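You operate a simulated robot arm through the tools that you are given. There is no shell and no other tool. Be economical: measure what you need, move in short steps, check, and stop when the job is done.

Carry out the task below with a simulated two-armed robot. There is one attempt and no reset: what you move stays moved.

Task
Fetch the pink jar that says "AR52" from the sample bench and set it on the upper shelf under the caps drawer. Fetch the small mixing shaft and stand it on top of the paper sleeves carton. Take the blue tube on the bench right of the warm plate and put it away on the packing bench. Open the mill drawer, put the small steel bowl from the drip tray on the bench right of the mill and shut the drawer again. Take the blue-band beaker and put it on the green slab. Turn the portion dial to 10 g. Put the bottle marked "clear water" from the packing bench on the upper shelf under the labels drawer and the bottle marked "soft water" on the finishing bench. Open the spatulas drawer, put the blue spatula from the sample bench in the inside of the spatulas drawer and shut the drawer again. Put the small beaker in the sink bowl. Lift the lid of the green sample pot open. Any order will do. Set down upright: pink jar, small mixing shaft, blue tube, blue-band beaker, bottle, small beaker.

Only the result counts: the job must be done as asked and must still hold three seconds after the hand-in. Knocking over, shifting, dropping, spilling or breaking anything else fails it. Lids that push on must go on centred and level and be pressed home; caps that screw on are set level and turned clockwise until they are tight.

Robot
Two 7-joint arms with three-finger grippers on one trunk, on a base that drives. Base frame: it is fixed to the floor where the robot stands at the start and does not move with it; the origin is under the middle of the robot, x ahead of it, y to its left, z up; the surface under the hand at the start is at about z = 0.9. Readings come in m, degrees, newtons and seconds.
The left shoulder is at the start at [0.03, 0.124, 1.058], the right one opposite. With the tool pointing down near the work surface each hand reaches from about 0.1 to 0.78 m from the robot's upright axis, wherever it stands, measured 20 degrees to its own side. Places, roughly: bench right of the mill [-2.4, 3.6, 0.9]; blue spatula (17x4x2 cm) [0.4, 0, 0.9]; blue tube [-1.75, 4.25, 1]; blue-band beaker (8x8x9 cm) [-0.9, 4.1, 0.9]; brown bottle of clear water, brown bottle of soft  [0.5, 2, 1]; finishing bench [-2.4, -1.9, 0.9]; green slab (15x15x2 cm) [-2.5, 1.3, 0.9]; inside of the spatulas drawer [-2.4, 0.9, 0.5]; lid of the green sample pot [-2.3, -2.3, 1]; mill drawer [-1.3, 4.1, 0.5]; packing bench [0.6, 1.6, 0.9]; paper sleeves carton [0.75, 0, 1]; pink jar [0.75, 0.25, 1]; portion dial [0.7, 1.7, 1]; sink bowl [0.6, 3.2, 0.8]; small beaker (7x6x8 cm) [0.5, 0, 0.9]; small mixing shaft (3x3x11 cm) [0.8, 0.3, 0.9]; small steel bowl (11x11x6 cm) [-1.4, 4.1, 0.5]; spatulas drawer [-2.3, 0.9, 0.5]; upper shelf under the caps drawer (25x52 cm) [-2.32, -1.48, 0.4]; upper shelf under the labels drawer (25x52 cm) [0.54, 2, 0.4]. Payload 2.2 kg a hand.
The tool frame of a hand sits at the grasp point between the pads (the TCP): z along the fingers, y along the line on which they close. The tips reach 0.028 m beyond it. Largest opening 0.102 m; the body of the gripper starts 0.071 m behind the TCP.
Orientation is that of the tool frame in the base frame, as a unit quaternion [x, y, z, w]. With the fingers straight down and closing along the base's y, the tool's x points along the base's -x, its y along +y and its z along -z.

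Tools
- The arms move only by the tool arm_command. It takes "left_targets", "right_targets" or both (then of equal length, played together; a hand with none holds still); each is a list of rows, each a list of 3 entries, a list of its own where there are three numbers: the turn, a rotation vector about the tool's x, y, z in degrees, then the shift along the tool's x, y, z in mm, then the finger opening in mm, from 0 to 102. In form: [[[rx, ry, rz], [dx, dy, dz], grip], ...]. A call has 1 to 20 rows; each row is the pose to reach, as a shift and turn from the pose commanded when the call began, along the tool's axes at that moment. Rows are played at 5 a second. More than 0.05 m and 8.6 degrees between two rows, or a gripper value outside its range, and nothing of the call is played. Where a pose cannot be reached the arm comes as near as it can. A force on the tool above 40 N (or 10 N above the force at the start of the call, whichever is more), or a blocked arm, ends the call early, and 0.2 s more pass. The fingers move at their own pace and stop on an object; they squeeze with about 25 N. The grip force told is the motor's: it shows also when the fingers shut on nothing. Time passes only in rows, and 0.2 s behind the last, so rows that repeat a pose let the fingers close. The reply holds the time, the measured pose of the TCP, the force on the tool along the base axes, the opening and the grip force, in the units named above and with some noise, with the torque about the TCP (base axes, N m) and any sound that the robot's microphone picked up, and new pictures: "views" is both (left out), scene, wrist or none (wrist: the cameras of the hands that moved).
- Cameras (640 x 400 px; columns grow to the right, rows downward): "scene" is now at [0.0253, 0.0491, 1.7839]; the picture's right is [0.55, -0.83, 0.00], its down [-0.64, -0.43, -0.64] and it looks along [0.53, 0.35, -0.77] (base axes); focal length 279 px, centre (320, 200). "left" rides on the left gripper at [0.072, 0.038, -0.086] in its tool frame; the picture's right is [-0.47, 0.89, 0.00], its down [-0.60, -0.32, -0.73] and it looks along [-0.65, -0.34, 0.68] (tool axes); focal length 256 px, centre (320, 200). "right" rides on the right gripper at [0.069, 0.044, -0.086] in its tool frame; the picture's right is [-0.53, 0.85, 0.00], its down [-0.58, -0.36, -0.73] and it looks along [-0.62, -0.39, 0.68] (tool axes); focal length 256 px, centre (320, 200). There is no depth. A picture from a camera that has moved, and an enlarged one, comes with that camera's place and axes in the base frame and with its lens. The place of the scene camera against the robot may be out by one fixed shift of up to 0.018 m in any direction.
- slide_trunk(by): slides the trunk up (or, below 0, down) by that many m; the arms and the scene camera ride with it, the base frame stays. It gives what a move gives, with no picture.
- steer(legs): drives the robot by 1 to 6 legs, each [ahead, left, turn to the left] in m, m and degrees, along the robot's own axes; the way and the turn of a leg run together, so that a leg with both is an arc; at most 1.5 m and 180 degrees a leg. The arms and the cameras ride along, it lands a little off, and it stops where it bumps. It gives what a move gives, and a new picture of the scene camera.
- turn_head(pan, tilt): turns the head with the scene camera to pan (to the left, within 143 degrees either way) and tilt (down, from -29 to 69), counted from straight ahead of the robot. It gives what a move gives, and a new picture of the scene camera.
- close_up(camera, box): a new picture of the part [left, top, right, bottom] of that camera's present view, enlarged. The clock stands still meanwhile.
- close_job(): hands the job in; it is judged then, once.

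Work in short steps. Places have to be worked out from the pictures, the camera data and where the tool is seen: move nearer, look again, correct. Check each grasp and each placing, and mend what went wrong. You have 567 turns and 360 pictures in all, those below and enlarged ones among them. Open the grippers and draw the arms clear of the work before you hand the job in, unless the task says otherwise; then end with one line.

The tools are called after "Call:" as a command line: name --argument value ..., lists and objects as JSON in quotes. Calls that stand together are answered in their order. arm_command: Moves the arms, as the interface text tells. Its arguments: {"type":"object","properties":{"left_targets":{"type":"array","items":{"type":"array"}},"right_targets":{"type":"array","items":{"type":"array"}},"views":{"type":"string","enum":["both","scene","wrist","none"]}},"required":[]} The other tools are called the same way: slide_trunk (by) slides the trunk up or down; steer (legs) drives the base; turn_head (pan, tilt) turns the head that bears the scene camera; close_up (camera, box) takes an enlarged picture of a part of a camera's view; close_job () hands the job in.

At the start:

```text
time_s: 0.0
left_tool_pos: [0.4137, 0.379, 1.2112]
left_orientation: [0.0, 1.0, 0.001, -0.001]
left_ft_force: [0.9, 0.5, 0.3]
left_torque: [0.01, 0.0, 0.03]
left_opening: 0.102
left_finger_force: 0.0
right_tool_pos: [0.5676, -0.0482, 1.2726]
right_orientation: [0.0, 1.0, 0.0, 0.0]
right_ft_force: [0.1, 0.0, 0.9]
right_torque: [0.0, -0.03, -0.02]
right_opening: 0.1019
right_finger_force: 0.0
trunk travel left (down, up): [-0.3, 0.24]
robot x, y, heading: [-0.0012, -0.0026, -0.2]
head pan, tilt: [33.6, 50.3]
```

scene: 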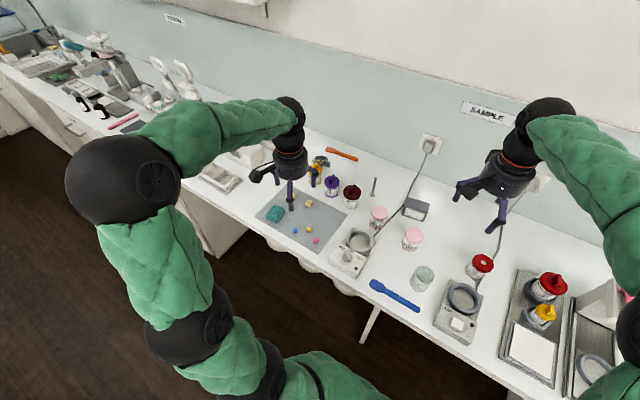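
right: 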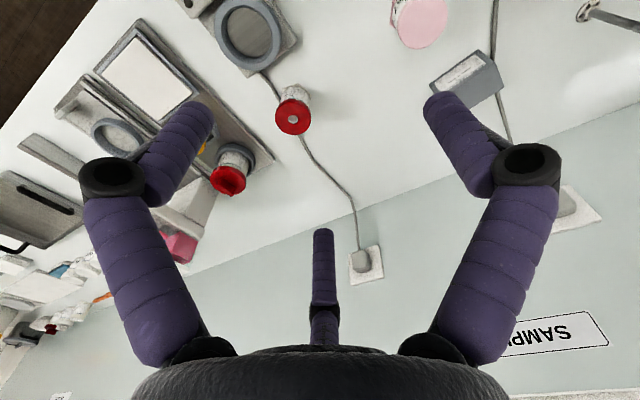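
left: 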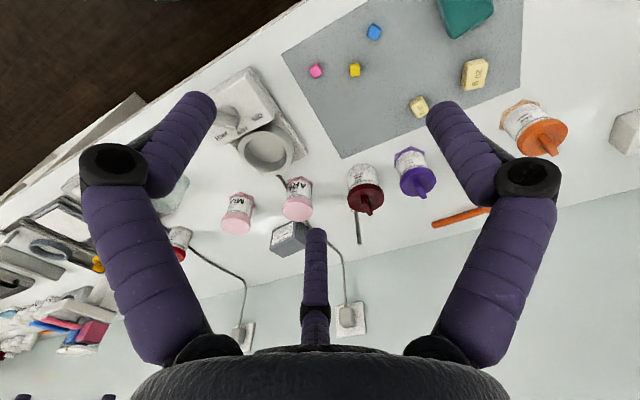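

The scene shows the sample bench; I enlarge the part with jars and the beaker to identify things.

Call:
close_up --camera "scene" --box '[300, 140, 500, 320]'

Call:
close_up --camera "left" --box '[200, 100, 420, 260]'

```text
2.22 times, centred on (400, 230) of scene
camera zoom: at [0.0253, 0.0491, 1.7839], right [0.55, -0.83, 0.0], down [-0.64, -0.43, -0.64], along [0.53, 0.35, -0.77], focal length 620 px, centre (142, 133)
```

zoom: 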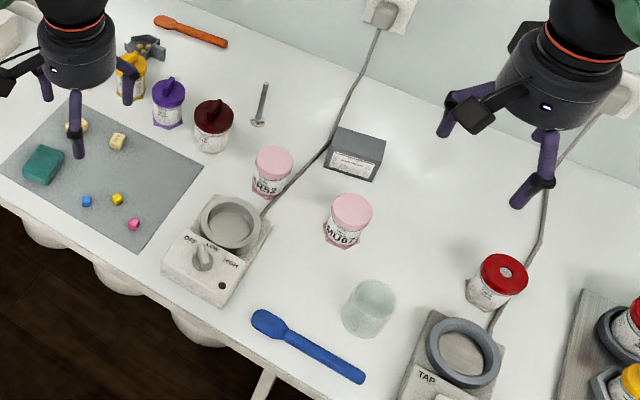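

```text
2.50 times, centred on (310, 180) of left
camera zoom: at [0.3422, 0.4176, 1.2968], right [0.47, 0.89, 0.0], down [0.6, -0.32, 0.73], along [0.65, -0.34, -0.68], focal length 640 px, centre (345, 250)
```

zoom: 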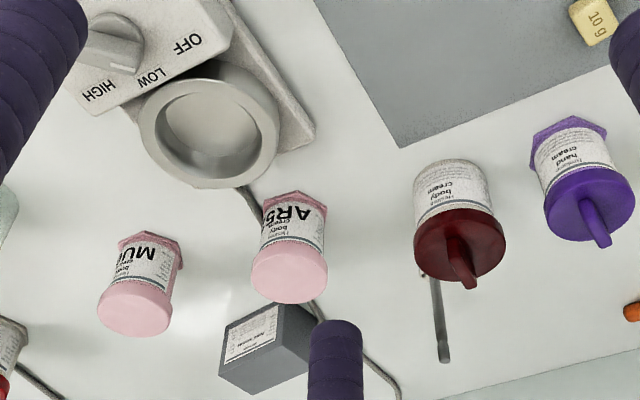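

The AR52 jar is about (0.655, 0.20), the shaft (0.78, 0.286), the carton (0.78, 0.10) and the small beaker (0.51, -0.02). I drive a little ahead for reach, then look.

Call:
steer --legs '[[0.08, 0, 0]]'

Call:
turn_head --pan 5 --tilt 50

```text
time_s: 1.1
left_tool_pos: [0.4953, 0.38, 1.2097]
left_orientation: [-0.001, 1.0, 0.0, -0.001]
left_ft_force: [0.2, -0.3, -0.1]
left_torque: [0.01, 0.05, 0.03]
left_opening: 0.1019
left_finger_force: 0.1
right_tool_pos: [0.6508, -0.0476, 1.2723]
right_orientation: [-0.001, 1.0, 0.0, -0.001]
right_ft_force: [-1.1, 0.5, -1.0]
right_torque: [0.01, 0.05, 0.03]
right_opening: 0.1019
right_finger_force: 0.1
trunk travel left (down, up): [-0.3, 0.24]
robot x, y, heading: [0.0798, 0.0034, -0.0]
head pan, tilt: [33.6, 50.3]
camera scene: at [0.1082, 0.0492, 1.7839], right [0.55, -0.83, 0.0], down [-0.64, -0.43, -0.64], along [0.53, 0.35, -0.77], focal length 279 px, centre (320, 200)
```

scene: 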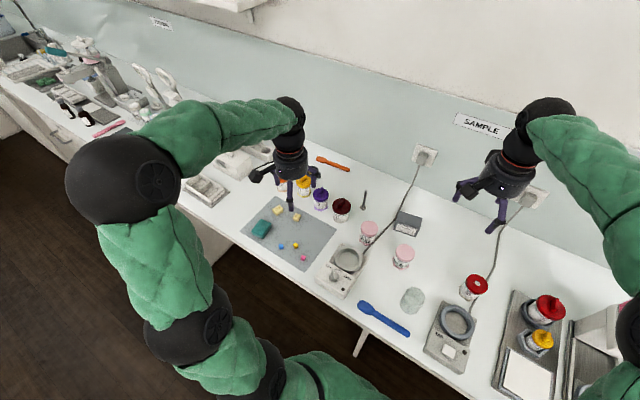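

```text
time_s: 2.0
left_tool_pos: [0.4937, 0.3786, 1.2104]
left_orientation: [0.0, 1.0, 0.0, 0.001]
left_ft_force: [0.3, -0.8, -0.3]
left_torque: [0.01, 0.04, 0.01]
left_opening: 0.1022
left_finger_force: 0.1
right_tool_pos: [0.6492, -0.0464, 1.2717]
right_orientation: [0.0, 1.0, -0.001, -0.001]
right_ft_force: [-0.5, -0.5, 0.5]
right_torque: [0.0, 0.02, -0.01]
right_opening: 0.1019
right_finger_force: 0.1
trunk travel left (down, up): [-0.3, 0.24]
robot x, y, heading: [0.0794, 0.0007, 0.1]
head pan, tilt: [5.0, 50.0]
camera scene: at [0.1191, 0.0135, 1.7843], right [0.09, -1.0, 0.0], down [-0.76, -0.07, -0.64], along [0.64, 0.06, -0.77], focal length 279 px, centre (320, 200)
```

scene: 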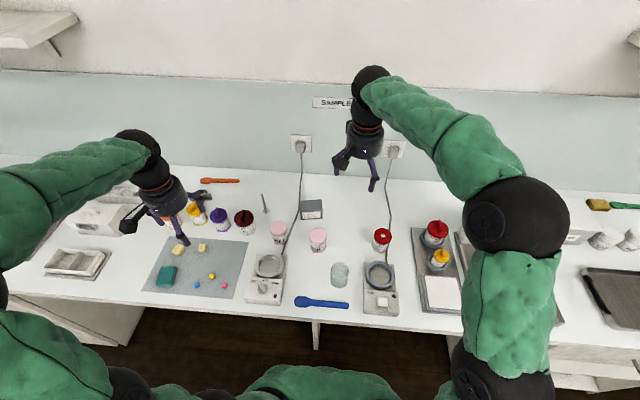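

Now an enlarged view to locate shaft, carton and jars exactly.

Call:
close_up --camera "scene" --box '[230, 170, 410, 320]'

Call:
close_up --camera "scene" --box '[230, 180, 340, 250]'

```text
2.67 times, centred on (320, 245) of scene
camera zoom: at [0.1191, 0.0135, 1.7843], right [0.09, -1.0, 0.0], down [-0.76, -0.07, -0.64], along [0.64, 0.06, -0.77], focal length 743 px, centre (320, 80)
```

zoom: 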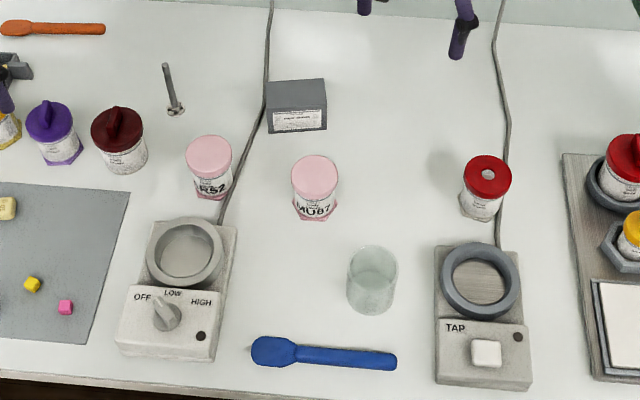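

```text
5.71 times, centred on (285, 215) of scene
camera zoom: at [0.1191, 0.0135, 1.7843], right [0.09, -1.0, 0.0], down [-0.76, -0.07, -0.64], along [0.64, 0.06, -0.77], focal length 1593 px, centre (520, 114)
```

zoom: 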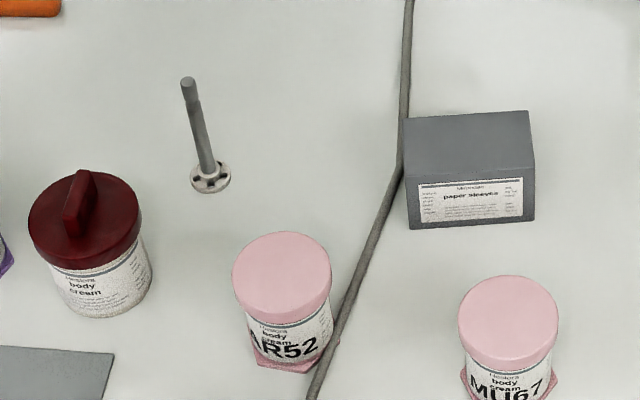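

Shaft base ≈ (0.781, 0.290), top z ≈ 1.005; carton top centre ≈ (0.783, 0.107) at z ≈ 0.952. I bring the left hand above the shaft.

Call:
arm_command --left_targets '[[[0, 0, 0], [-36, -11, 14], 102], [[0, 0, 0], [-72, -22, 28], 102], [[0, 0, 0], [-108, -33, 42], 102], [[0, 0, 0], [-144, -44, 56], 80], [[0, 0, 0], [-180, -55, 70], 60], [[0, 0, 0], [-216, -66, 84], 50], [[0, 0, 0], [-252, -77, 98], 50], [[0, 0, 0], [-286, -89, 110], 50], [[0, 0, 0], [-286, -89, 110], 50]]'

```text
time_s: 4.0
left_tool_pos: [0.7798, 0.2901, 1.1011]
left_orientation: [0.0, 1.0, 0.0, 0.001]
left_ft_force: [-0.1, 0.5, 0.3]
left_torque: [-0.02, -0.02, 0.02]
left_opening: 0.05
left_finger_force: 0.1
right_tool_pos: [0.6477, -0.047, 1.2734]
right_orientation: [-0.001, 1.0, 0.0, 0.0]
right_ft_force: [0.1, 0.0, 0.1]
right_torque: [-0.02, -0.05, -0.01]
right_opening: 0.1022
right_finger_force: 0.0
trunk travel left (down, up): [-0.3, 0.24]
robot x, y, heading: [0.082, -0.0011, 0.1]
head pan, tilt: [5.0, 50.0]
camera scene: at [0.1171, 0.0138, 1.7844], right [0.09, -1.0, 0.0], down [-0.76, -0.07, -0.64], along [0.64, 0.06, -0.77], focal length 279 px, centre (320, 200)
camera left: at [0.7087, 0.3292, 1.187], right [0.46, 0.89, 0.0], down [0.6, -0.32, 0.73], along [0.65, -0.34, -0.68], focal length 256 px, centre (320, 200)
```

scene: 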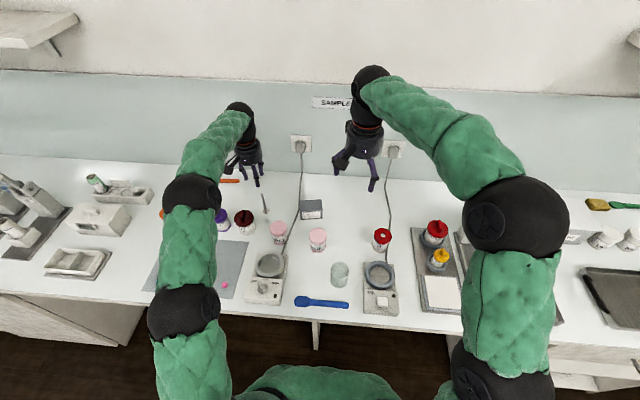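
left: 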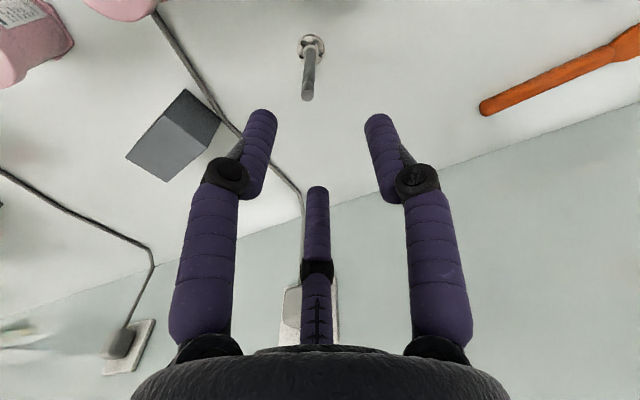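

There seems to be a third prong on the gripper; I check it in a close-up of the right hand before going down.

Call:
close_up --camera "scene" --box '[320, 110, 410, 200]'

Call:
close_up --camera "left" --box '[220, 0, 420, 220]'

```text
4.44 times, centred on (365, 155) of scene
camera zoom: at [0.1171, 0.0138, 1.7844], right [0.09, -1.0, 0.0], down [-0.76, -0.07, -0.64], along [0.64, 0.06, -0.77], focal length 1239 px, centre (120, 400)
```

zoom: 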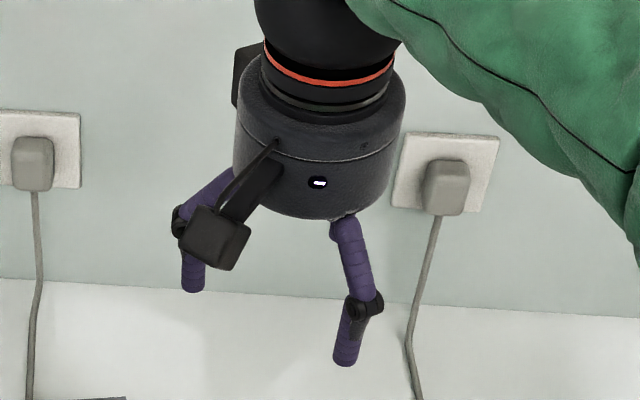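

```text
1.82 times, centred on (320, 110) of left
camera zoom: at [0.7087, 0.3292, 1.187], right [0.46, 0.89, 0.0], down [0.6, -0.32, 0.73], along [0.65, -0.34, -0.68], focal length 465 px, centre (320, 364)
```

zoom: 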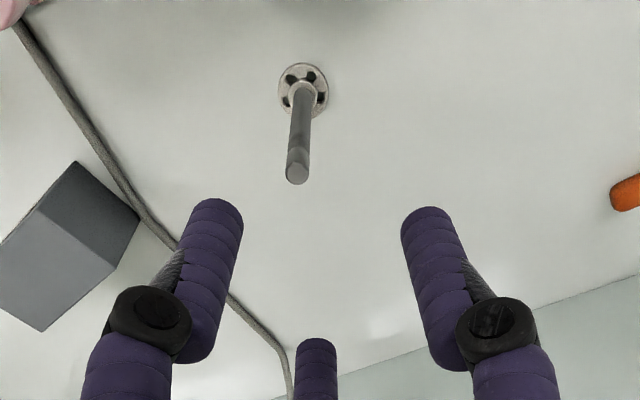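

Wrist view puts the shaft at (0.780, 0.282), so the scene camera reads about 8 mm too far left. I descend around the rod and close.

Call:
arm_command --left_targets '[[[0, 0, 0], [0, -8, 20], 50], [[0, 0, 0], [0, -8, 60], 40], [[0, 0, 0], [0, -8, 95], 40], [[0, 0, 0], [0, -8, 116], 40], [[0, 0, 0], [0, -8, 116], 0], [[0, 0, 0], [0, -8, 116], 0], [[0, 0, 0], [0, -8, 116], 0]]' --views "wrist"

```text
time_s: 5.6
left_tool_pos: [0.7821, 0.282, 0.9842]
left_orientation: [0.0, 1.0, 0.0, 0.001]
left_ft_force: [0.6, -0.5, -0.4]
left_torque: [0.0, 0.06, 0.0]
left_opening: 0.0087
left_finger_force: 25.5
right_tool_pos: [0.6486, -0.0477, 1.272]
right_orientation: [-0.001, 1.0, -0.001, 0.0]
right_ft_force: [-0.5, -0.5, 0.0]
right_torque: [0.0, 0.02, -0.02]
right_opening: 0.102
right_finger_force: 0.1
trunk travel left (down, up): [-0.3, 0.24]
robot x, y, heading: [0.0793, 0.0009, -0.1]
head pan, tilt: [5.0, 50.0]
camera left: at [0.7115, 0.3207, 1.0703], right [0.46, 0.89, 0.0], down [0.6, -0.32, 0.73], along [0.65, -0.34, -0.68], focal length 256 px, centre (320, 200)
```

left: 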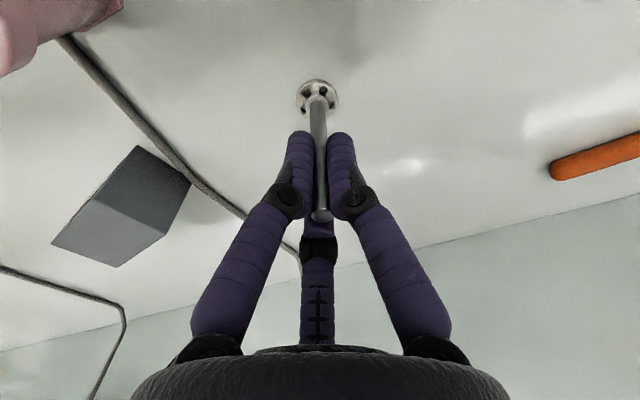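

Rod is held (8.7 mm). I lift it 80 mm and move over the carton, then check with the wrist camera.

Call:
arm_command --left_targets '[[[0, 0, 0], [0, 0, -40], 0], [[0, 0, 0], [0, 0, -85], 0], [[0, 0, 0], [0, -45, -85], 0], [[0, 0, 0], [0, -90, -85], 0], [[0, 0, 0], [0, -135, -85], 0], [[0, 0, 0], [-1, -183, -85], 0], [[0, 0, 0], [-1, -183, -85], 0]]'

Call:
close_up --camera "scene" --box '[270, 140, 350, 230]'

```text
time_s: 7.2
left_tool_pos: [0.7814, 0.1037, 1.0672]
left_orientation: [-0.001, 1.0, 0.0, 0.0]
left_ft_force: [-0.2, 0.1, 0.3]
left_torque: [-0.02, 0.02, 0.02]
left_opening: 0.0087
left_finger_force: 24.6
right_tool_pos: [0.6485, -0.0459, 1.2725]
right_orientation: [-0.001, 1.0, 0.0, 0.001]
right_ft_force: [-0.5, -1.3, 0.2]
right_torque: [-0.03, 0.01, 0.01]
right_opening: 0.1019
right_finger_force: 0.0
trunk travel left (down, up): [-0.3, 0.24]
robot x, y, heading: [0.0813, 0.0013, 0.1]
head pan, tilt: [5.0, 50.0]
camera scene: at [0.1188, 0.0148, 1.7843], right [0.09, -1.0, 0.0], down [-0.76, -0.07, -0.64], along [0.64, 0.06, -0.77], focal length 279 px, centre (320, 200)
camera left: at [0.7096, 0.1416, 1.1523], right [0.46, 0.89, 0.0], down [0.6, -0.32, 0.73], along [0.65, -0.34, -0.68], focal length 256 px, centre (320, 200)
```

scene: 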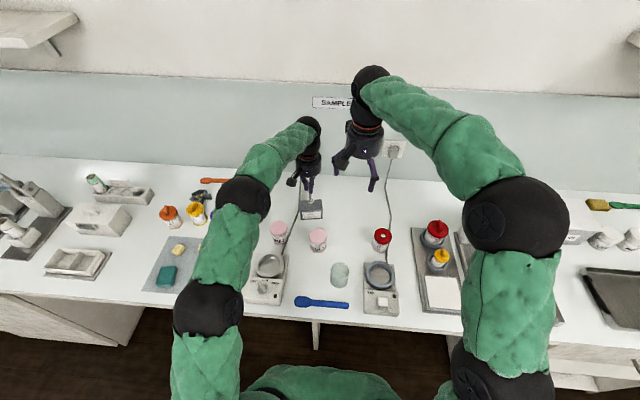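
left: 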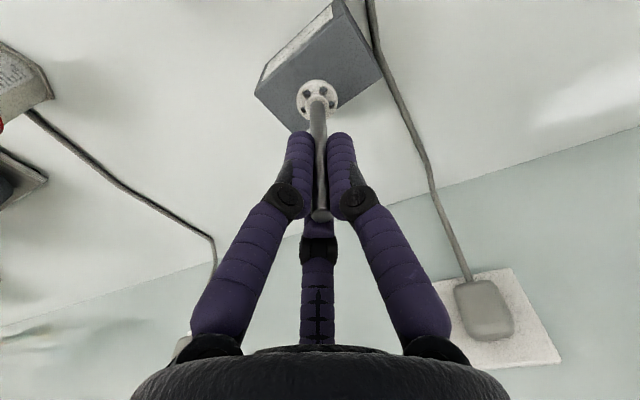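

```text
4.44 times, centred on (310, 185) of scene
camera zoom: at [0.1188, 0.0148, 1.7843], right [0.09, -1.0, 0.0], down [-0.76, -0.07, -0.64], along [0.64, 0.06, -0.77], focal length 1239 px, centre (364, 267)
```

zoom: 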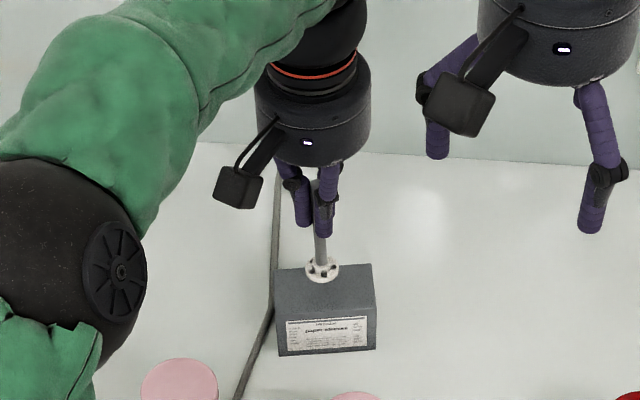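

The rod's foot is over the carton; I lower about 29 mm with a small correction and look.

Call:
arm_command --left_targets '[[[0, 0, 0], [-3, -2, 15], 0], [[0, 0, 0], [-3, -2, 25], 0], [[0, 0, 0], [-3, -2, 29], 0], [[0, 0, 0], [-3, -2, 29], 0]]' --views "wrist"

Call:
close_up --camera "scene" --box '[280, 165, 340, 225]'

```text
time_s: 8.2
left_tool_pos: [0.7842, 0.0985, 1.0436]
left_orientation: [-0.001, 1.0, 0.0, 0.002]
left_ft_force: [-0.8, 1.4, 16.4]
left_torque: [0.27, -0.02, -0.02]
left_opening: 0.009
left_finger_force: 25.1
right_tool_pos: [0.6468, -0.0476, 1.2729]
right_orientation: [-0.001, 1.0, 0.0, 0.0]
right_ft_force: [0.0, 0.2, -0.2]
right_torque: [0.0, 0.0, 0.03]
right_opening: 0.1019
right_finger_force: 0.0
trunk travel left (down, up): [-0.3, 0.24]
robot x, y, heading: [0.0837, -0.0006, -0.0]
head pan, tilt: [5.0, 50.0]
camera left: at [0.7123, 0.1374, 1.1282], right [0.46, 0.89, 0.0], down [0.6, -0.32, 0.73], along [0.65, -0.34, -0.68], focal length 256 px, centre (320, 200)
```

left: 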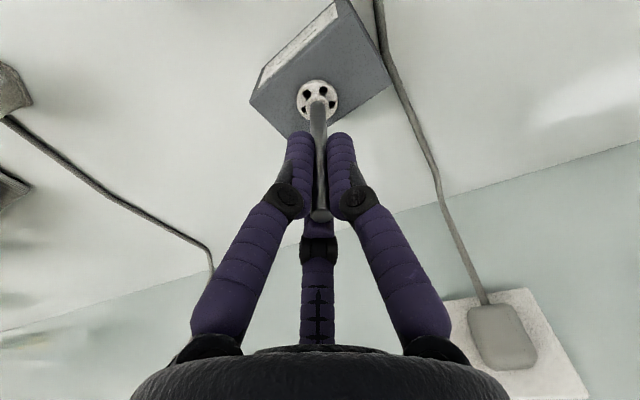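

```text
6.67 times, centred on (310, 195) of scene
camera zoom: at [0.1169, 0.0132, 1.7845], right [0.09, -1.0, 0.0], down [-0.76, -0.07, -0.64], along [0.64, 0.06, -0.77], focal length 1858 px, centre (387, 233)
```

zoom: 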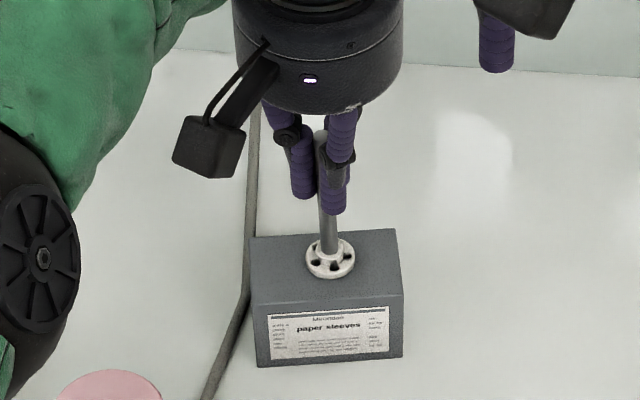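

Firm contact (16 N) and well centred. I ease the load, open the fingers modestly, and raise straight up.

Call:
arm_command --left_targets '[[[0, 0, 0], [0, 0, -5], 0], [[0, 0, 0], [0, 0, -5], 0], [[0, 0, 0], [0, 0, -5], 30], [[0, 0, 0], [0, 0, -5], 40], [[0, 0, 0], [0, 0, -25], 40], [[0, 0, 0], [0, 0, -65], 40], [[0, 0, 0], [0, 0, -105], 60], [[0, 0, 0], [0, 0, -105], 60]]' --views "none"

Call:
close_up --camera "left" --box '[160, 0, 480, 200]'

```text
time_s: 10.0
left_tool_pos: [0.7829, 0.0992, 1.1464]
left_orientation: [0.0, 1.0, 0.0, -0.001]
left_ft_force: [0.7, -0.1, 0.8]
left_torque: [0.04, 0.04, -0.03]
left_opening: 0.06
left_finger_force: 0.0
right_tool_pos: [0.6496, -0.0468, 1.2716]
right_orientation: [-0.001, 1.0, 0.0, 0.0]
right_ft_force: [-0.2, -0.1, -1.0]
right_torque: [0.02, -0.03, 0.05]
right_opening: 0.102
right_finger_force: 0.1
trunk travel left (down, up): [-0.3, 0.24]
robot x, y, heading: [0.0812, 0.0024, 0.3]
head pan, tilt: [5.0, 50.0]
```

```text
2.00 times, centred on (320, 100) of left
camera zoom: at [0.7108, 0.1378, 1.2329], right [0.46, 0.89, 0.0], down [0.61, -0.32, 0.73], along [0.65, -0.34, -0.68], focal length 512 px, centre (320, 400)
```

zoom: 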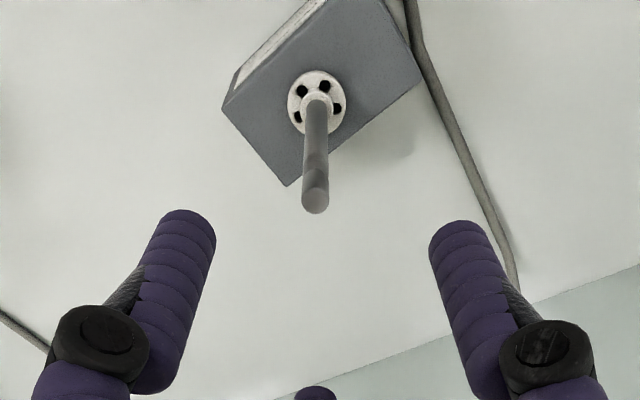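

Shaft stands on the carton. Now the left hand goes back to its rest while the right hand moves above the small beaker at about (0.508, -0.024).

Call:
arm_command --left_targets '[[[0, 0, 0], [33, 25, -10], 60], [[0, 0, 0], [66, 50, -20], 60], [[0, 0, 0], [99, 75, -30], 60], [[0, 0, 0], [132, 100, -40], 60], [[0, 0, 0], [165, 125, -50], 60], [[0, 0, 0], [198, 150, -60], 60], [[0, 0, 0], [231, 175, -70], 60], [[0, 0, 0], [264, 200, -80], 60], [[0, 0, 0], [297, 225, -90], 60], [[0, 0, 0], [330, 250, -100], 60]]' --right_targets '[[[0, 0, 0], [14, 2, 15], 102], [[0, 0, 0], [28, 5, 30], 102], [[0, 0, 0], [42, 7, 45], 102], [[0, 0, 0], [56, 9, 60], 102], [[0, 0, 0], [70, 12, 75], 102], [[0, 0, 0], [84, 14, 90], 102], [[0, 0, 0], [98, 16, 105], 102], [[0, 0, 0], [112, 18, 120], 102], [[0, 0, 0], [126, 21, 135], 102], [[0, 0, 0], [140, 23, 150], 102]]' --views "none"

Call:
close_up --camera "right" --box '[160, 0, 480, 200]'

```text
time_s: 12.2
left_tool_pos: [0.4516, 0.3497, 1.2485]
left_orientation: [-0.001, 1.0, 0.001, 0.0]
left_ft_force: [0.1, 0.0, 0.9]
left_torque: [-0.03, 0.01, 0.01]
left_opening: 0.0601
left_finger_force: 0.1
right_tool_pos: [0.5078, -0.023, 1.1236]
right_orientation: [-0.002, 1.0, -0.001, 0.0]
right_ft_force: [-0.1, 0.3, -0.6]
right_torque: [-0.02, -0.04, 0.02]
right_opening: 0.102
right_finger_force: 0.0
trunk travel left (down, up): [-0.3, 0.24]
robot x, y, heading: [0.079, -0.0016, 0.0]
head pan, tilt: [5.0, 50.0]
```

```text
2.00 times, centred on (320, 100) of right
camera zoom: at [0.4371, 0.021, 1.2068], right [0.53, 0.85, 0.0], down [0.58, -0.36, 0.73], along [0.62, -0.39, -0.68], focal length 512 px, centre (320, 400)
```

zoom: 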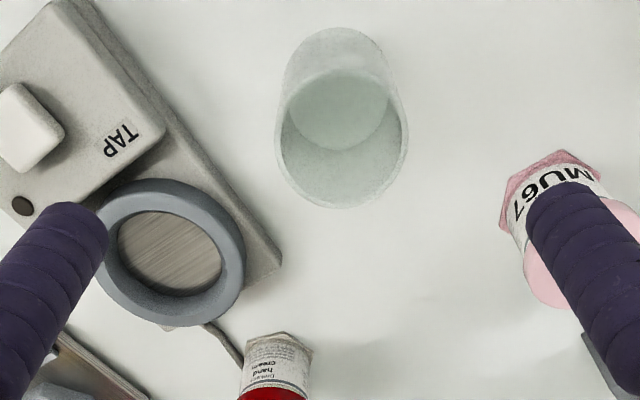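

Beaker centre ≈ (0.515, -0.017). I go down around it in the right hand and close.

Call:
arm_command --right_targets '[[[0, 0, 0], [-7, 6, 30], 92], [[0, 0, 0], [-7, 6, 70], 92], [[0, 0, 0], [-7, 6, 110], 92], [[0, 0, 0], [-7, 6, 145], 92], [[0, 0, 0], [-7, 6, 168], 92], [[0, 0, 0], [-7, 6, 168], 92], [[0, 0, 0], [-7, 6, 168], 40], [[0, 0, 0], [-7, 6, 168], 40], [[0, 0, 0], [-7, 6, 168], 40]]' --views "wrist"

```text
time_s: 14.2
left_tool_pos: [0.4524, 0.3499, 1.2486]
left_orientation: [-0.001, 1.0, 0.0, -0.001]
left_ft_force: [-0.5, 0.8, 0.1]
left_torque: [0.01, 0.03, 0.0]
left_opening: 0.0599
left_finger_force: 0.0
right_tool_pos: [0.5168, -0.0179, 0.9541]
right_orientation: [-0.001, 1.0, 0.0, 0.0]
right_ft_force: [-0.3, -0.1, 3.8]
right_torque: [0.06, -0.1, 0.01]
right_opening: 0.0587
right_finger_force: 24.7
trunk travel left (down, up): [-0.3, 0.24]
robot x, y, heading: [0.0769, -0.001, -0.1]
head pan, tilt: [5.0, 50.0]
camera right: at [0.446, 0.0272, 1.0378], right [0.53, 0.85, 0.0], down [0.58, -0.36, 0.73], along [0.62, -0.39, -0.68], focal length 256 px, centre (320, 200)
```

right: 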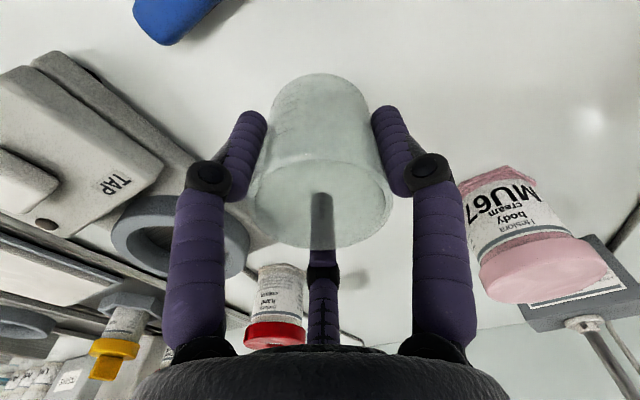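

Beaker held (58.7 mm). I lift it and then back away from the bench.

Call:
arm_command --right_targets '[[[0, 0, 0], [0, 0, -30], 40], [[0, 0, 0], [0, 0, -75], 40], [[0, 0, 0], [0, 0, -120], 40], [[0, 0, 0], [20, 0, -160], 40], [[0, 0, 0], [50, 0, -195], 40], [[0, 0, 0], [80, 0, -230], 40]]' --views "none"

Call:
steer --legs '[[-0.25, 0, 0], [0, 1.5, 0]]'

Call:
turn_head --pan 10 --tilt 42

```text
time_s: 15.6
left_tool_pos: [0.4511, 0.3492, 1.248]
left_orientation: [-0.001, 1.0, 0.0, 0.0]
left_ft_force: [0.0, -0.5, 0.1]
left_torque: [-0.01, -0.06, -0.01]
left_opening: 0.0599
left_finger_force: 0.1
right_tool_pos: [0.4336, -0.0161, 1.1833]
right_orientation: [-0.001, 1.0, 0.0, 0.0]
right_ft_force: [-1.1, 0.4, -0.3]
right_torque: [0.0, -0.06, 0.05]
right_opening: 0.0586
right_finger_force: 24.6
trunk travel left (down, up): [-0.3, 0.24]
robot x, y, heading: [0.0802, -0.0028, -0.0]
head pan, tilt: [5.0, 50.0]
```

```text
time_s: 24.7
left_tool_pos: [0.1924, 1.9037, 1.2467]
left_orientation: [-0.004, 1.0, 0.0, 0.0]
left_ft_force: [-0.1, -0.2, 0.5]
left_torque: [0.02, 0.0, -0.03]
left_opening: 0.06
left_finger_force: 0.0
right_tool_pos: [0.1776, 1.537, 1.183]
right_orientation: [-0.004, 1.0, 0.0, 0.0]
right_ft_force: [-0.5, 0.0, -1.1]
right_torque: [0.01, 0.0, -0.01]
right_opening: 0.0587
right_finger_force: 24.7
trunk travel left (down, up): [-0.3, 0.24]
robot x, y, heading: [-0.1763, 1.5501, 0.6]
head pan, tilt: [5.0, 50.0]
camera scene: at [-0.139, 1.5646, 1.7843], right [0.1, -1.0, 0.0], down [-0.76, -0.07, -0.64], along [0.64, 0.06, -0.77], focal length 279 px, centre (320, 200)
```

scene: 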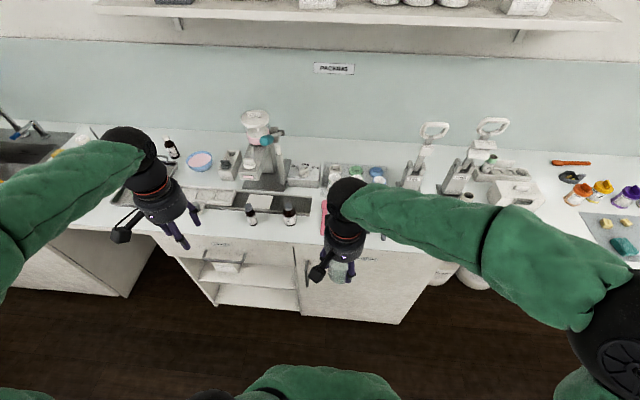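

```text
time_s: 25.4
left_tool_pos: [0.1932, 1.903, 1.2479]
left_orientation: [-0.004, 1.0, 0.001, 0.0]
left_ft_force: [0.1, 0.2, -1.1]
left_torque: [-0.04, 0.02, -0.03]
left_opening: 0.0599
left_finger_force: 0.1
right_tool_pos: [0.1774, 1.5377, 1.1833]
right_orientation: [-0.004, 1.0, 0.0, 0.0]
right_ft_force: [-0.1, 0.5, -1.4]
right_torque: [-0.02, 0.01, -0.02]
right_opening: 0.0589
right_finger_force: 24.7
trunk travel left (down, up): [-0.3, 0.24]
robot x, y, heading: [-0.1763, 1.5511, 0.6]
head pan, tilt: [10.0, 42.0]
camera scene: at [-0.1335, 1.5719, 1.7955], right [0.18, -0.98, 0.0], down [-0.66, -0.12, -0.74], along [0.73, 0.14, -0.67], focal length 279 px, centre (320, 200)
```

scene: 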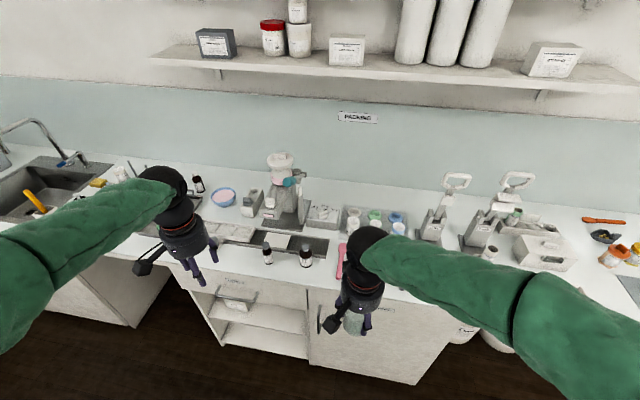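

I see the packing bench with two bottles, the open shelves beneath and probably the portion dial. Enlarging.

Call:
close_up --camera "scene" --box '[180, 140, 400, 280]'

Call:
close_up --camera "scene" --box '[180, 230, 400, 380]'

```text
2.86 times, centred on (290, 210) of scene
camera zoom: at [-0.1335, 1.5719, 1.7955], right [0.18, -0.98, 0.0], down [-0.66, -0.12, -0.74], along [0.73, 0.14, -0.67], focal length 796 px, centre (406, 171)
```

zoom: 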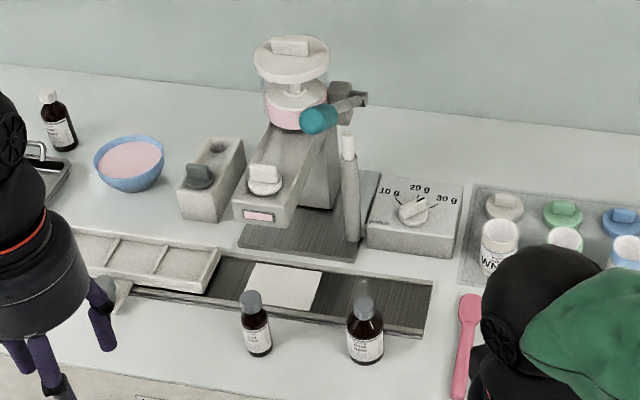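

```text
2.67 times, centred on (290, 305) of scene
camera zoom: at [-0.1335, 1.5719, 1.7955], right [0.18, -0.98, 0.0], down [-0.66, -0.12, -0.74], along [0.73, 0.14, -0.67], focal length 743 px, centre (400, -80)
```

zoom: 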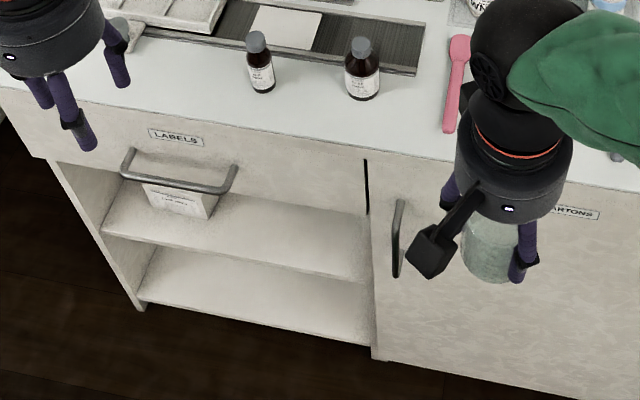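

I use the left wrist camera to read the bottle labels from where it is.

Call:
close_up --camera "left" --box '[0, 0, 640, 400]'

```text
1.00 times, centred on (320, 200) of left (not enlarged: the box is as wide or as high as the picture)
camera zoom: at [0.1209, 1.9414, 1.3336], right [0.46, 0.89, 0.0], down [0.61, -0.31, 0.73], along [0.65, -0.33, -0.68], focal length 256 px, centre (320, 200)
```

zoom: 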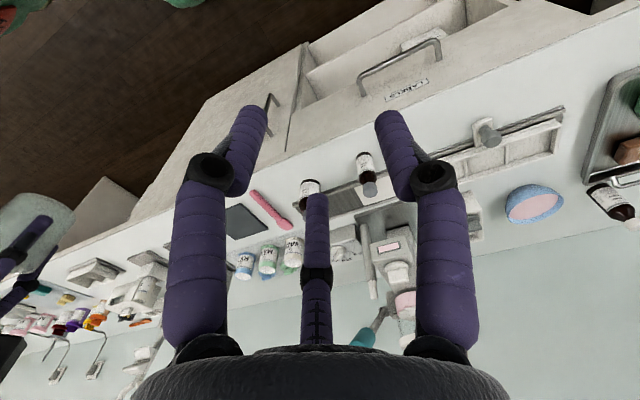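

Call:
close_up --camera "left" --box '[280, 135, 400, 210]'

```text
5.33 times, centred on (340, 172) of left
camera zoom: at [0.1209, 1.9414, 1.3336], right [0.46, 0.89, 0.0], down [0.61, -0.31, 0.73], along [0.65, -0.33, -0.68], focal length 1365 px, centre (213, 347)
```

zoom: 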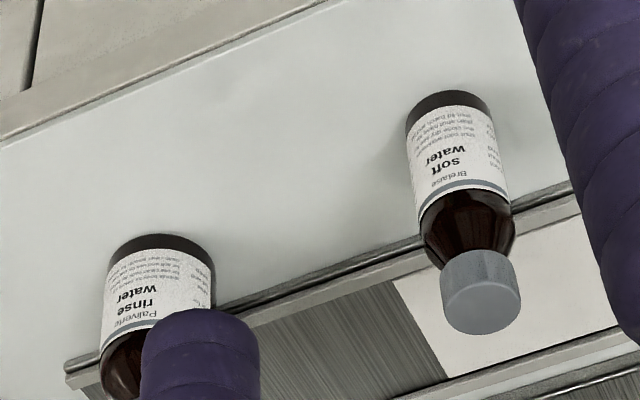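

Left bottle is "soft water", the right "rinse water". I check the third brown bottle farther left.

Call:
close_up --camera "left" --box '[540, 150, 640, 240]'

Call:
close_up --camera "scene" --box '[170, 165, 230, 205]'

```text
4.44 times, centred on (590, 195) of left
camera zoom: at [0.1209, 1.9414, 1.3336], right [0.46, 0.89, 0.0], down [0.61, -0.31, 0.73], along [0.65, -0.33, -0.68], focal length 1138 px, centre (-880, 222)
```

zoom: 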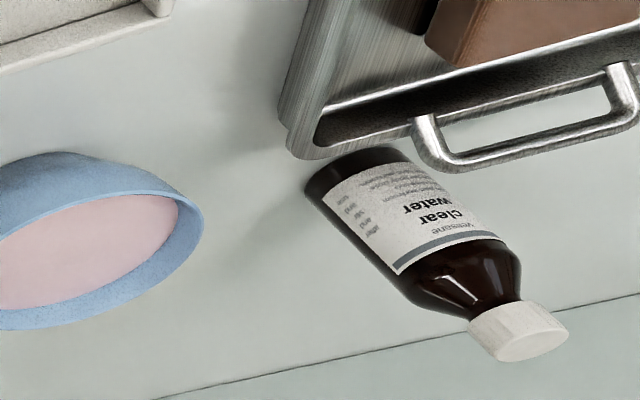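

```text
10.00 times, centred on (200, 185) of scene
camera zoom: at [-0.1335, 1.5719, 1.7955], right [0.18, -0.98, 0.0], down [-0.66, -0.12, -0.74], along [0.73, 0.14, -0.67], focal length 2788 px, centre (1520, 350)
```

zoom: 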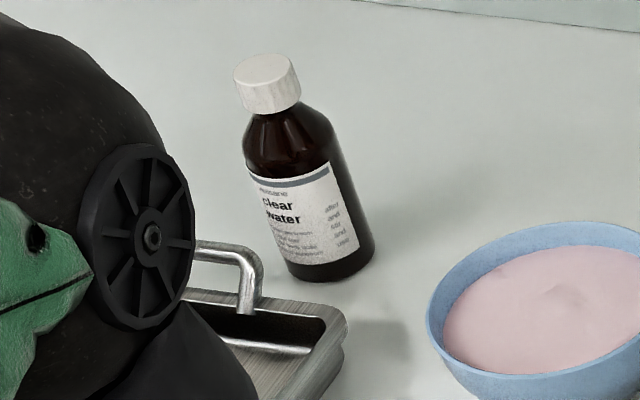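

"Clear water" is the white-capped bottle near (0.80, 2.34). First the portion dial: I drive 0.22 m ahead and look at it closely.

Call:
steer --legs '[[0.22, 0, -0.6]]'

Call:
close_up --camera "scene" --box '[290, 180, 390, 240]'

```text
time_s: 27.1
left_tool_pos: [0.4251, 1.8978, 1.2475]
left_orientation: [0.004, 1.0, 0.0, -0.001]
left_ft_force: [0.2, -1.0, 0.0]
left_torque: [0.02, 0.04, 0.02]
left_opening: 0.0599
left_finger_force: 0.1
right_tool_pos: [0.404, 1.5319, 1.182]
right_orientation: [0.003, 1.0, 0.0, 0.0]
right_ft_force: [1.1, 0.0, -0.5]
right_torque: [0.01, 0.01, 0.01]
right_opening: 0.0586
right_finger_force: 25.0
trunk travel left (down, up): [-0.3, 0.24]
robot x, y, heading: [0.0488, 1.5517, -0.4]
head pan, tilt: [10.0, 42.0]
camera scene: at [0.094, 1.5715, 1.7955], right [0.17, -0.99, 0.0], down [-0.66, -0.11, -0.74], along [0.73, 0.12, -0.67], focal length 279 px, centre (320, 200)
```

scene: 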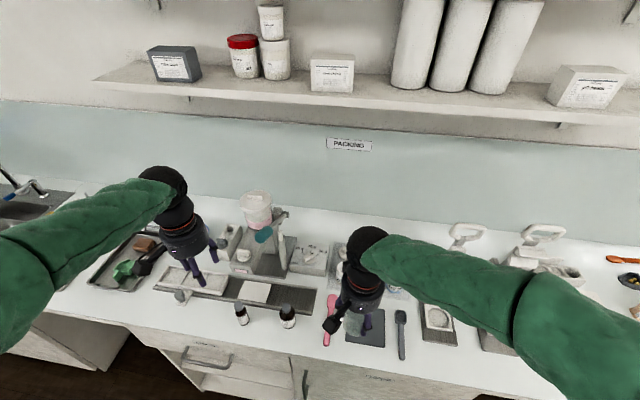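

```text
6.40 times, centred on (340, 210) of scene
camera zoom: at [0.094, 1.5715, 1.7955], right [0.17, -0.99, 0.0], down [-0.66, -0.11, -0.74], along [0.73, 0.12, -0.67], focal length 1784 px, centre (192, 136)
```

zoom: 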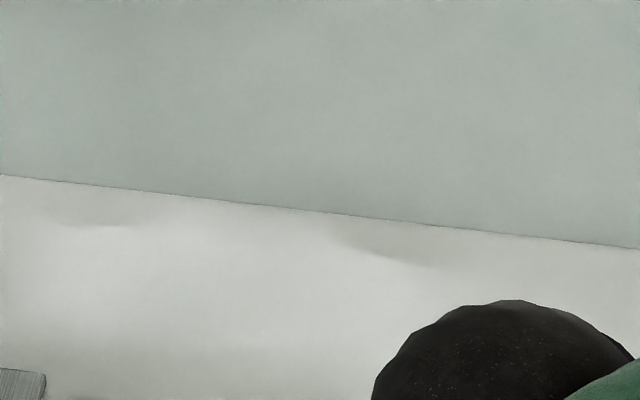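

Call:
close_up --camera "scene" --box '[270, 220, 350, 290]'

```text
5.71 times, centred on (310, 255) of scene
camera zoom: at [0.094, 1.5715, 1.7955], right [0.17, -0.99, 0.0], down [-0.66, -0.11, -0.74], along [0.73, 0.12, -0.67], focal length 1593 px, centre (377, -114)
```

zoom: 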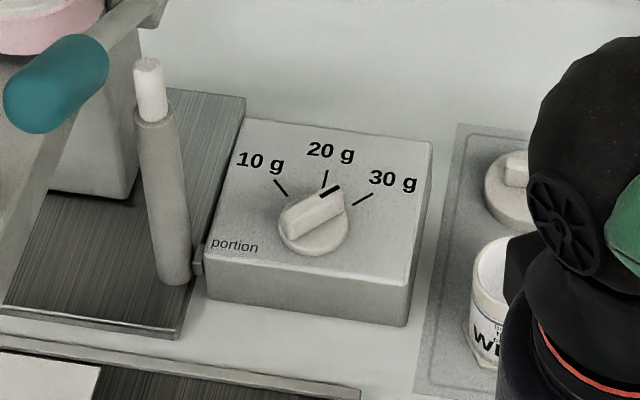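

The pointer sits near 30 g; 10 g lies about 40° left of forward, so I need to grip across the bar and turn roughly 82° counter-clockwise. I bring the left hand over the dial at (0.685, 1.705) with the tool turned, moving the right hand aside.

Call:
arm_command --left_targets '[[[0, 0, 8.4], [0, -39, 0], 60], [[0, 0, 16.8], [0, -78, 0], 50], [[0, 0, 25.2], [0, -116, 0], 44], [[0, 0, 33.6], [0, -155, 0], 44], [[0, 0, 42], [0, -193, 0], 44], [[0, 0, 42], [-43, -193, 0], 44], [[0, 0, 42], [-87, -193, 0], 44], [[0, 0, 42], [-130, -193, 0], 44], [[0, 0, 42], [-174, -193, 0], 44], [[0, 0, 42], [-217, -193, 0], 44], [[0, 0, 42], [-260, -193, 20], 44], [[0, 0, 42], [-260, -193, 60], 44], [[0, 0, 42], [-260, -193, 100], 44], [[0, 0, 42], [-260, -193, 140], 44], [[0, 0, 42], [-260, -193, 140], 44]]' --right_targets '[[[0, 0, 0], [0, -20, 0], 40], [[0, 0, 0], [0, -40, 0], 40], [[0, 0, 0], [0, -60, 0], 40], [[0, 0, 0], [0, -80, 0], 40], [[0, 0, 0], [0, -100, 0], 40], [[0, 0, 0], [0, -100, 0], 40], [[0, 0, 0], [0, -100, 0], 40], [[0, 0, 0], [0, -100, 0], 40], [[0, 0, 0], [0, -100, 0], 40], [[0, 0, 0], [0, -100, 0], 40], [[0, 0, 0], [0, -100, 0], 40], [[0, 0, 0], [0, -100, 0], 40], [[0, 0, 0], [0, -100, 0], 40], [[0, 0, 0], [0, -100, 0], 40], [[0, 0, 0], [0, -100, 0], 40]]' --views "scene"

Call:
close_up --camera "left" --box '[160, 0, 480, 200]'

```text
time_s: 30.3
left_tool_pos: [0.6806, 1.7047, 1.1067]
left_orientation: [0.362, 0.932, 0.0, 0.0]
left_ft_force: [2.3, 0.5, 4.2]
left_torque: [0.34, 0.38, -0.19]
left_opening: 0.0438
left_finger_force: 0.1
right_tool_pos: [0.4019, 1.4298, 1.1814]
right_orientation: [0.004, 1.0, 0.0, 0.0]
right_ft_force: [-0.2, 0.0, -0.6]
right_torque: [0.03, -0.01, 0.03]
right_opening: 0.0588
right_finger_force: 24.7
trunk travel left (down, up): [-0.3, 0.24]
robot x, y, heading: [0.0487, 1.5512, -0.6]
head pan, tilt: [10.0, 42.0]
camera scene: at [0.093, 1.5712, 1.7956], right [0.17, -0.99, 0.0], down [-0.66, -0.11, -0.74], along [0.73, 0.12, -0.67], focal length 279 px, centre (320, 200)
```

scene: 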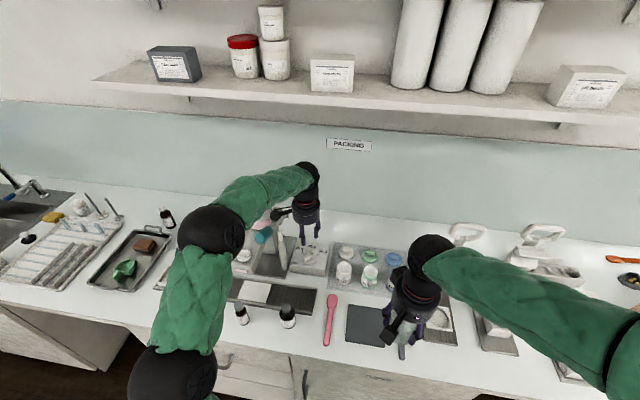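

```text
2.00 times, centred on (320, 100) of left
camera zoom: at [0.6545, 1.7825, 1.1925], right [0.94, 0.34, 0.0], down [0.23, -0.64, 0.73], along [0.25, -0.69, -0.68], focal length 512 px, centre (320, 400)
```

zoom: 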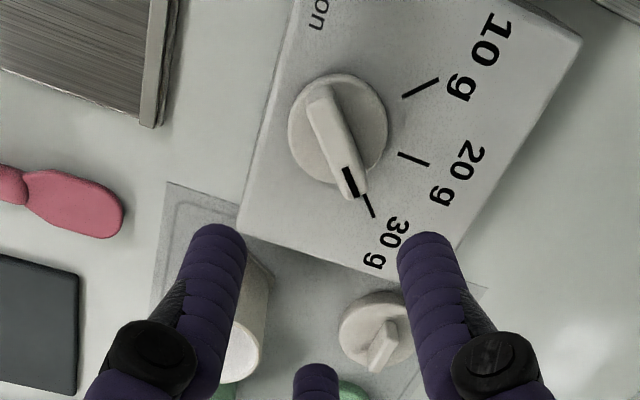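

Slight force: the wrist camera of the left hand likely rests on the filler tube. I raise 30 mm and turn back to about 12°, which keeps the camera clear; closing on the bar should then align it.

Call:
arm_command --left_targets '[[[0, 0, 0], [0, 0, -30], 44], [[0, 0, -7.5], [-2, 5, -30], 44], [[0, 0, -15], [-2, 5, -30], 44], [[0, 0, -22.5], [-2, 5, -30], 44], [[0, 0, -30], [-2, 5, -30], 44], [[0, 0, -34], [-2, 5, -30], 44], [[0, 0, -34], [-2, 5, -30], 44]]' --views "scene"

Call:
close_up --camera "scene" --box '[230, 170, 350, 290]'

```text
time_s: 31.9
left_tool_pos: [0.6871, 1.7054, 1.1383]
left_orientation: [0.072, 0.997, 0.0, -0.001]
left_ft_force: [0.2, -0.2, -0.3]
left_torque: [0.0, 0.03, 0.0]
left_opening: 0.0439
left_finger_force: 0.0
right_tool_pos: [0.4008, 1.4299, 1.1816]
right_orientation: [0.003, 1.0, 0.0, -0.001]
right_ft_force: [-0.5, 0.6, -0.5]
right_torque: [0.0, 0.02, -0.02]
right_opening: 0.0587
right_finger_force: 25.4
trunk travel left (down, up): [-0.3, 0.24]
robot x, y, heading: [0.0483, 1.5499, -0.6]
head pan, tilt: [10.0, 42.0]
camera scene: at [0.0928, 1.5714, 1.7955], right [0.17, -0.99, 0.0], down [-0.66, -0.11, -0.74], along [0.73, 0.12, -0.67], focal length 279 px, centre (320, 200)
```

scene: 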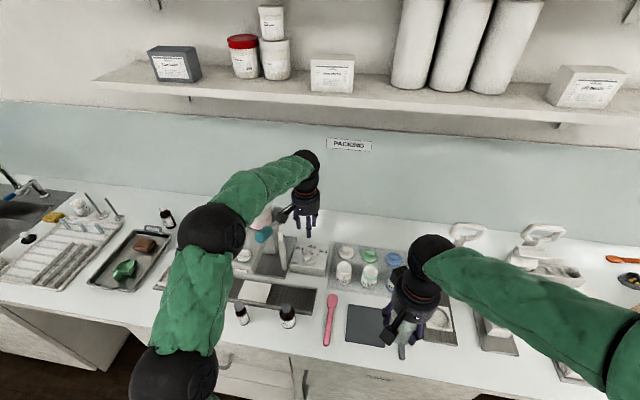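

```text
3.33 times, centred on (290, 230) of scene
camera zoom: at [0.0928, 1.5714, 1.7955], right [0.17, -0.99, 0.0], down [-0.66, -0.11, -0.74], along [0.73, 0.12, -0.67], focal length 929 px, centre (420, 100)
```

zoom: 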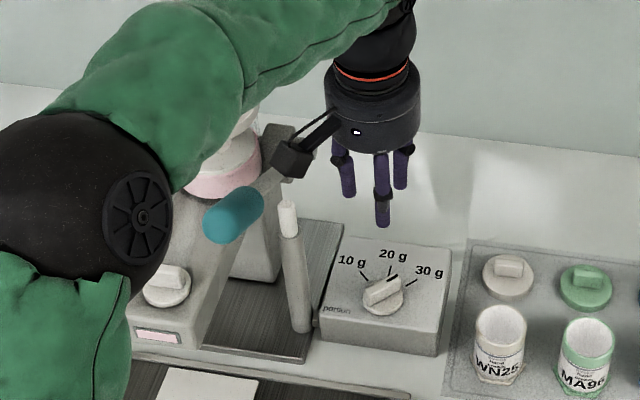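

The lever with the teal handle runs at y≈1.80, z≈1.1–1.22, so the camera must stay right of it. I check the dial state with the wrist camera.

Call:
close_up --camera "left" --box '[200, 0, 440, 150]'

```text
2.67 times, centred on (320, 75) of left
camera zoom: at [0.6227, 1.7545, 1.2239], right [0.59, 0.81, 0.0], down [0.55, -0.4, 0.73], along [0.59, -0.43, -0.68], focal length 683 px, centre (320, 533)
```

zoom: 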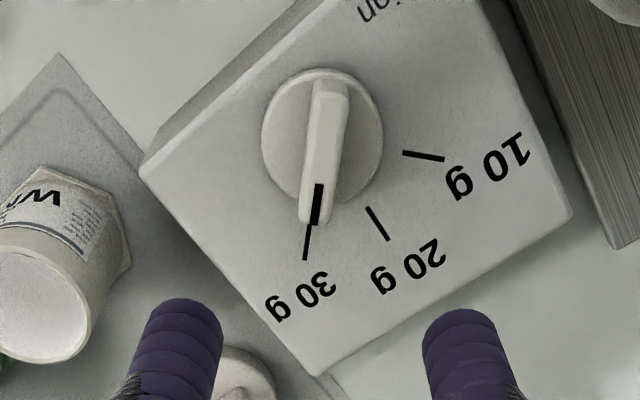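

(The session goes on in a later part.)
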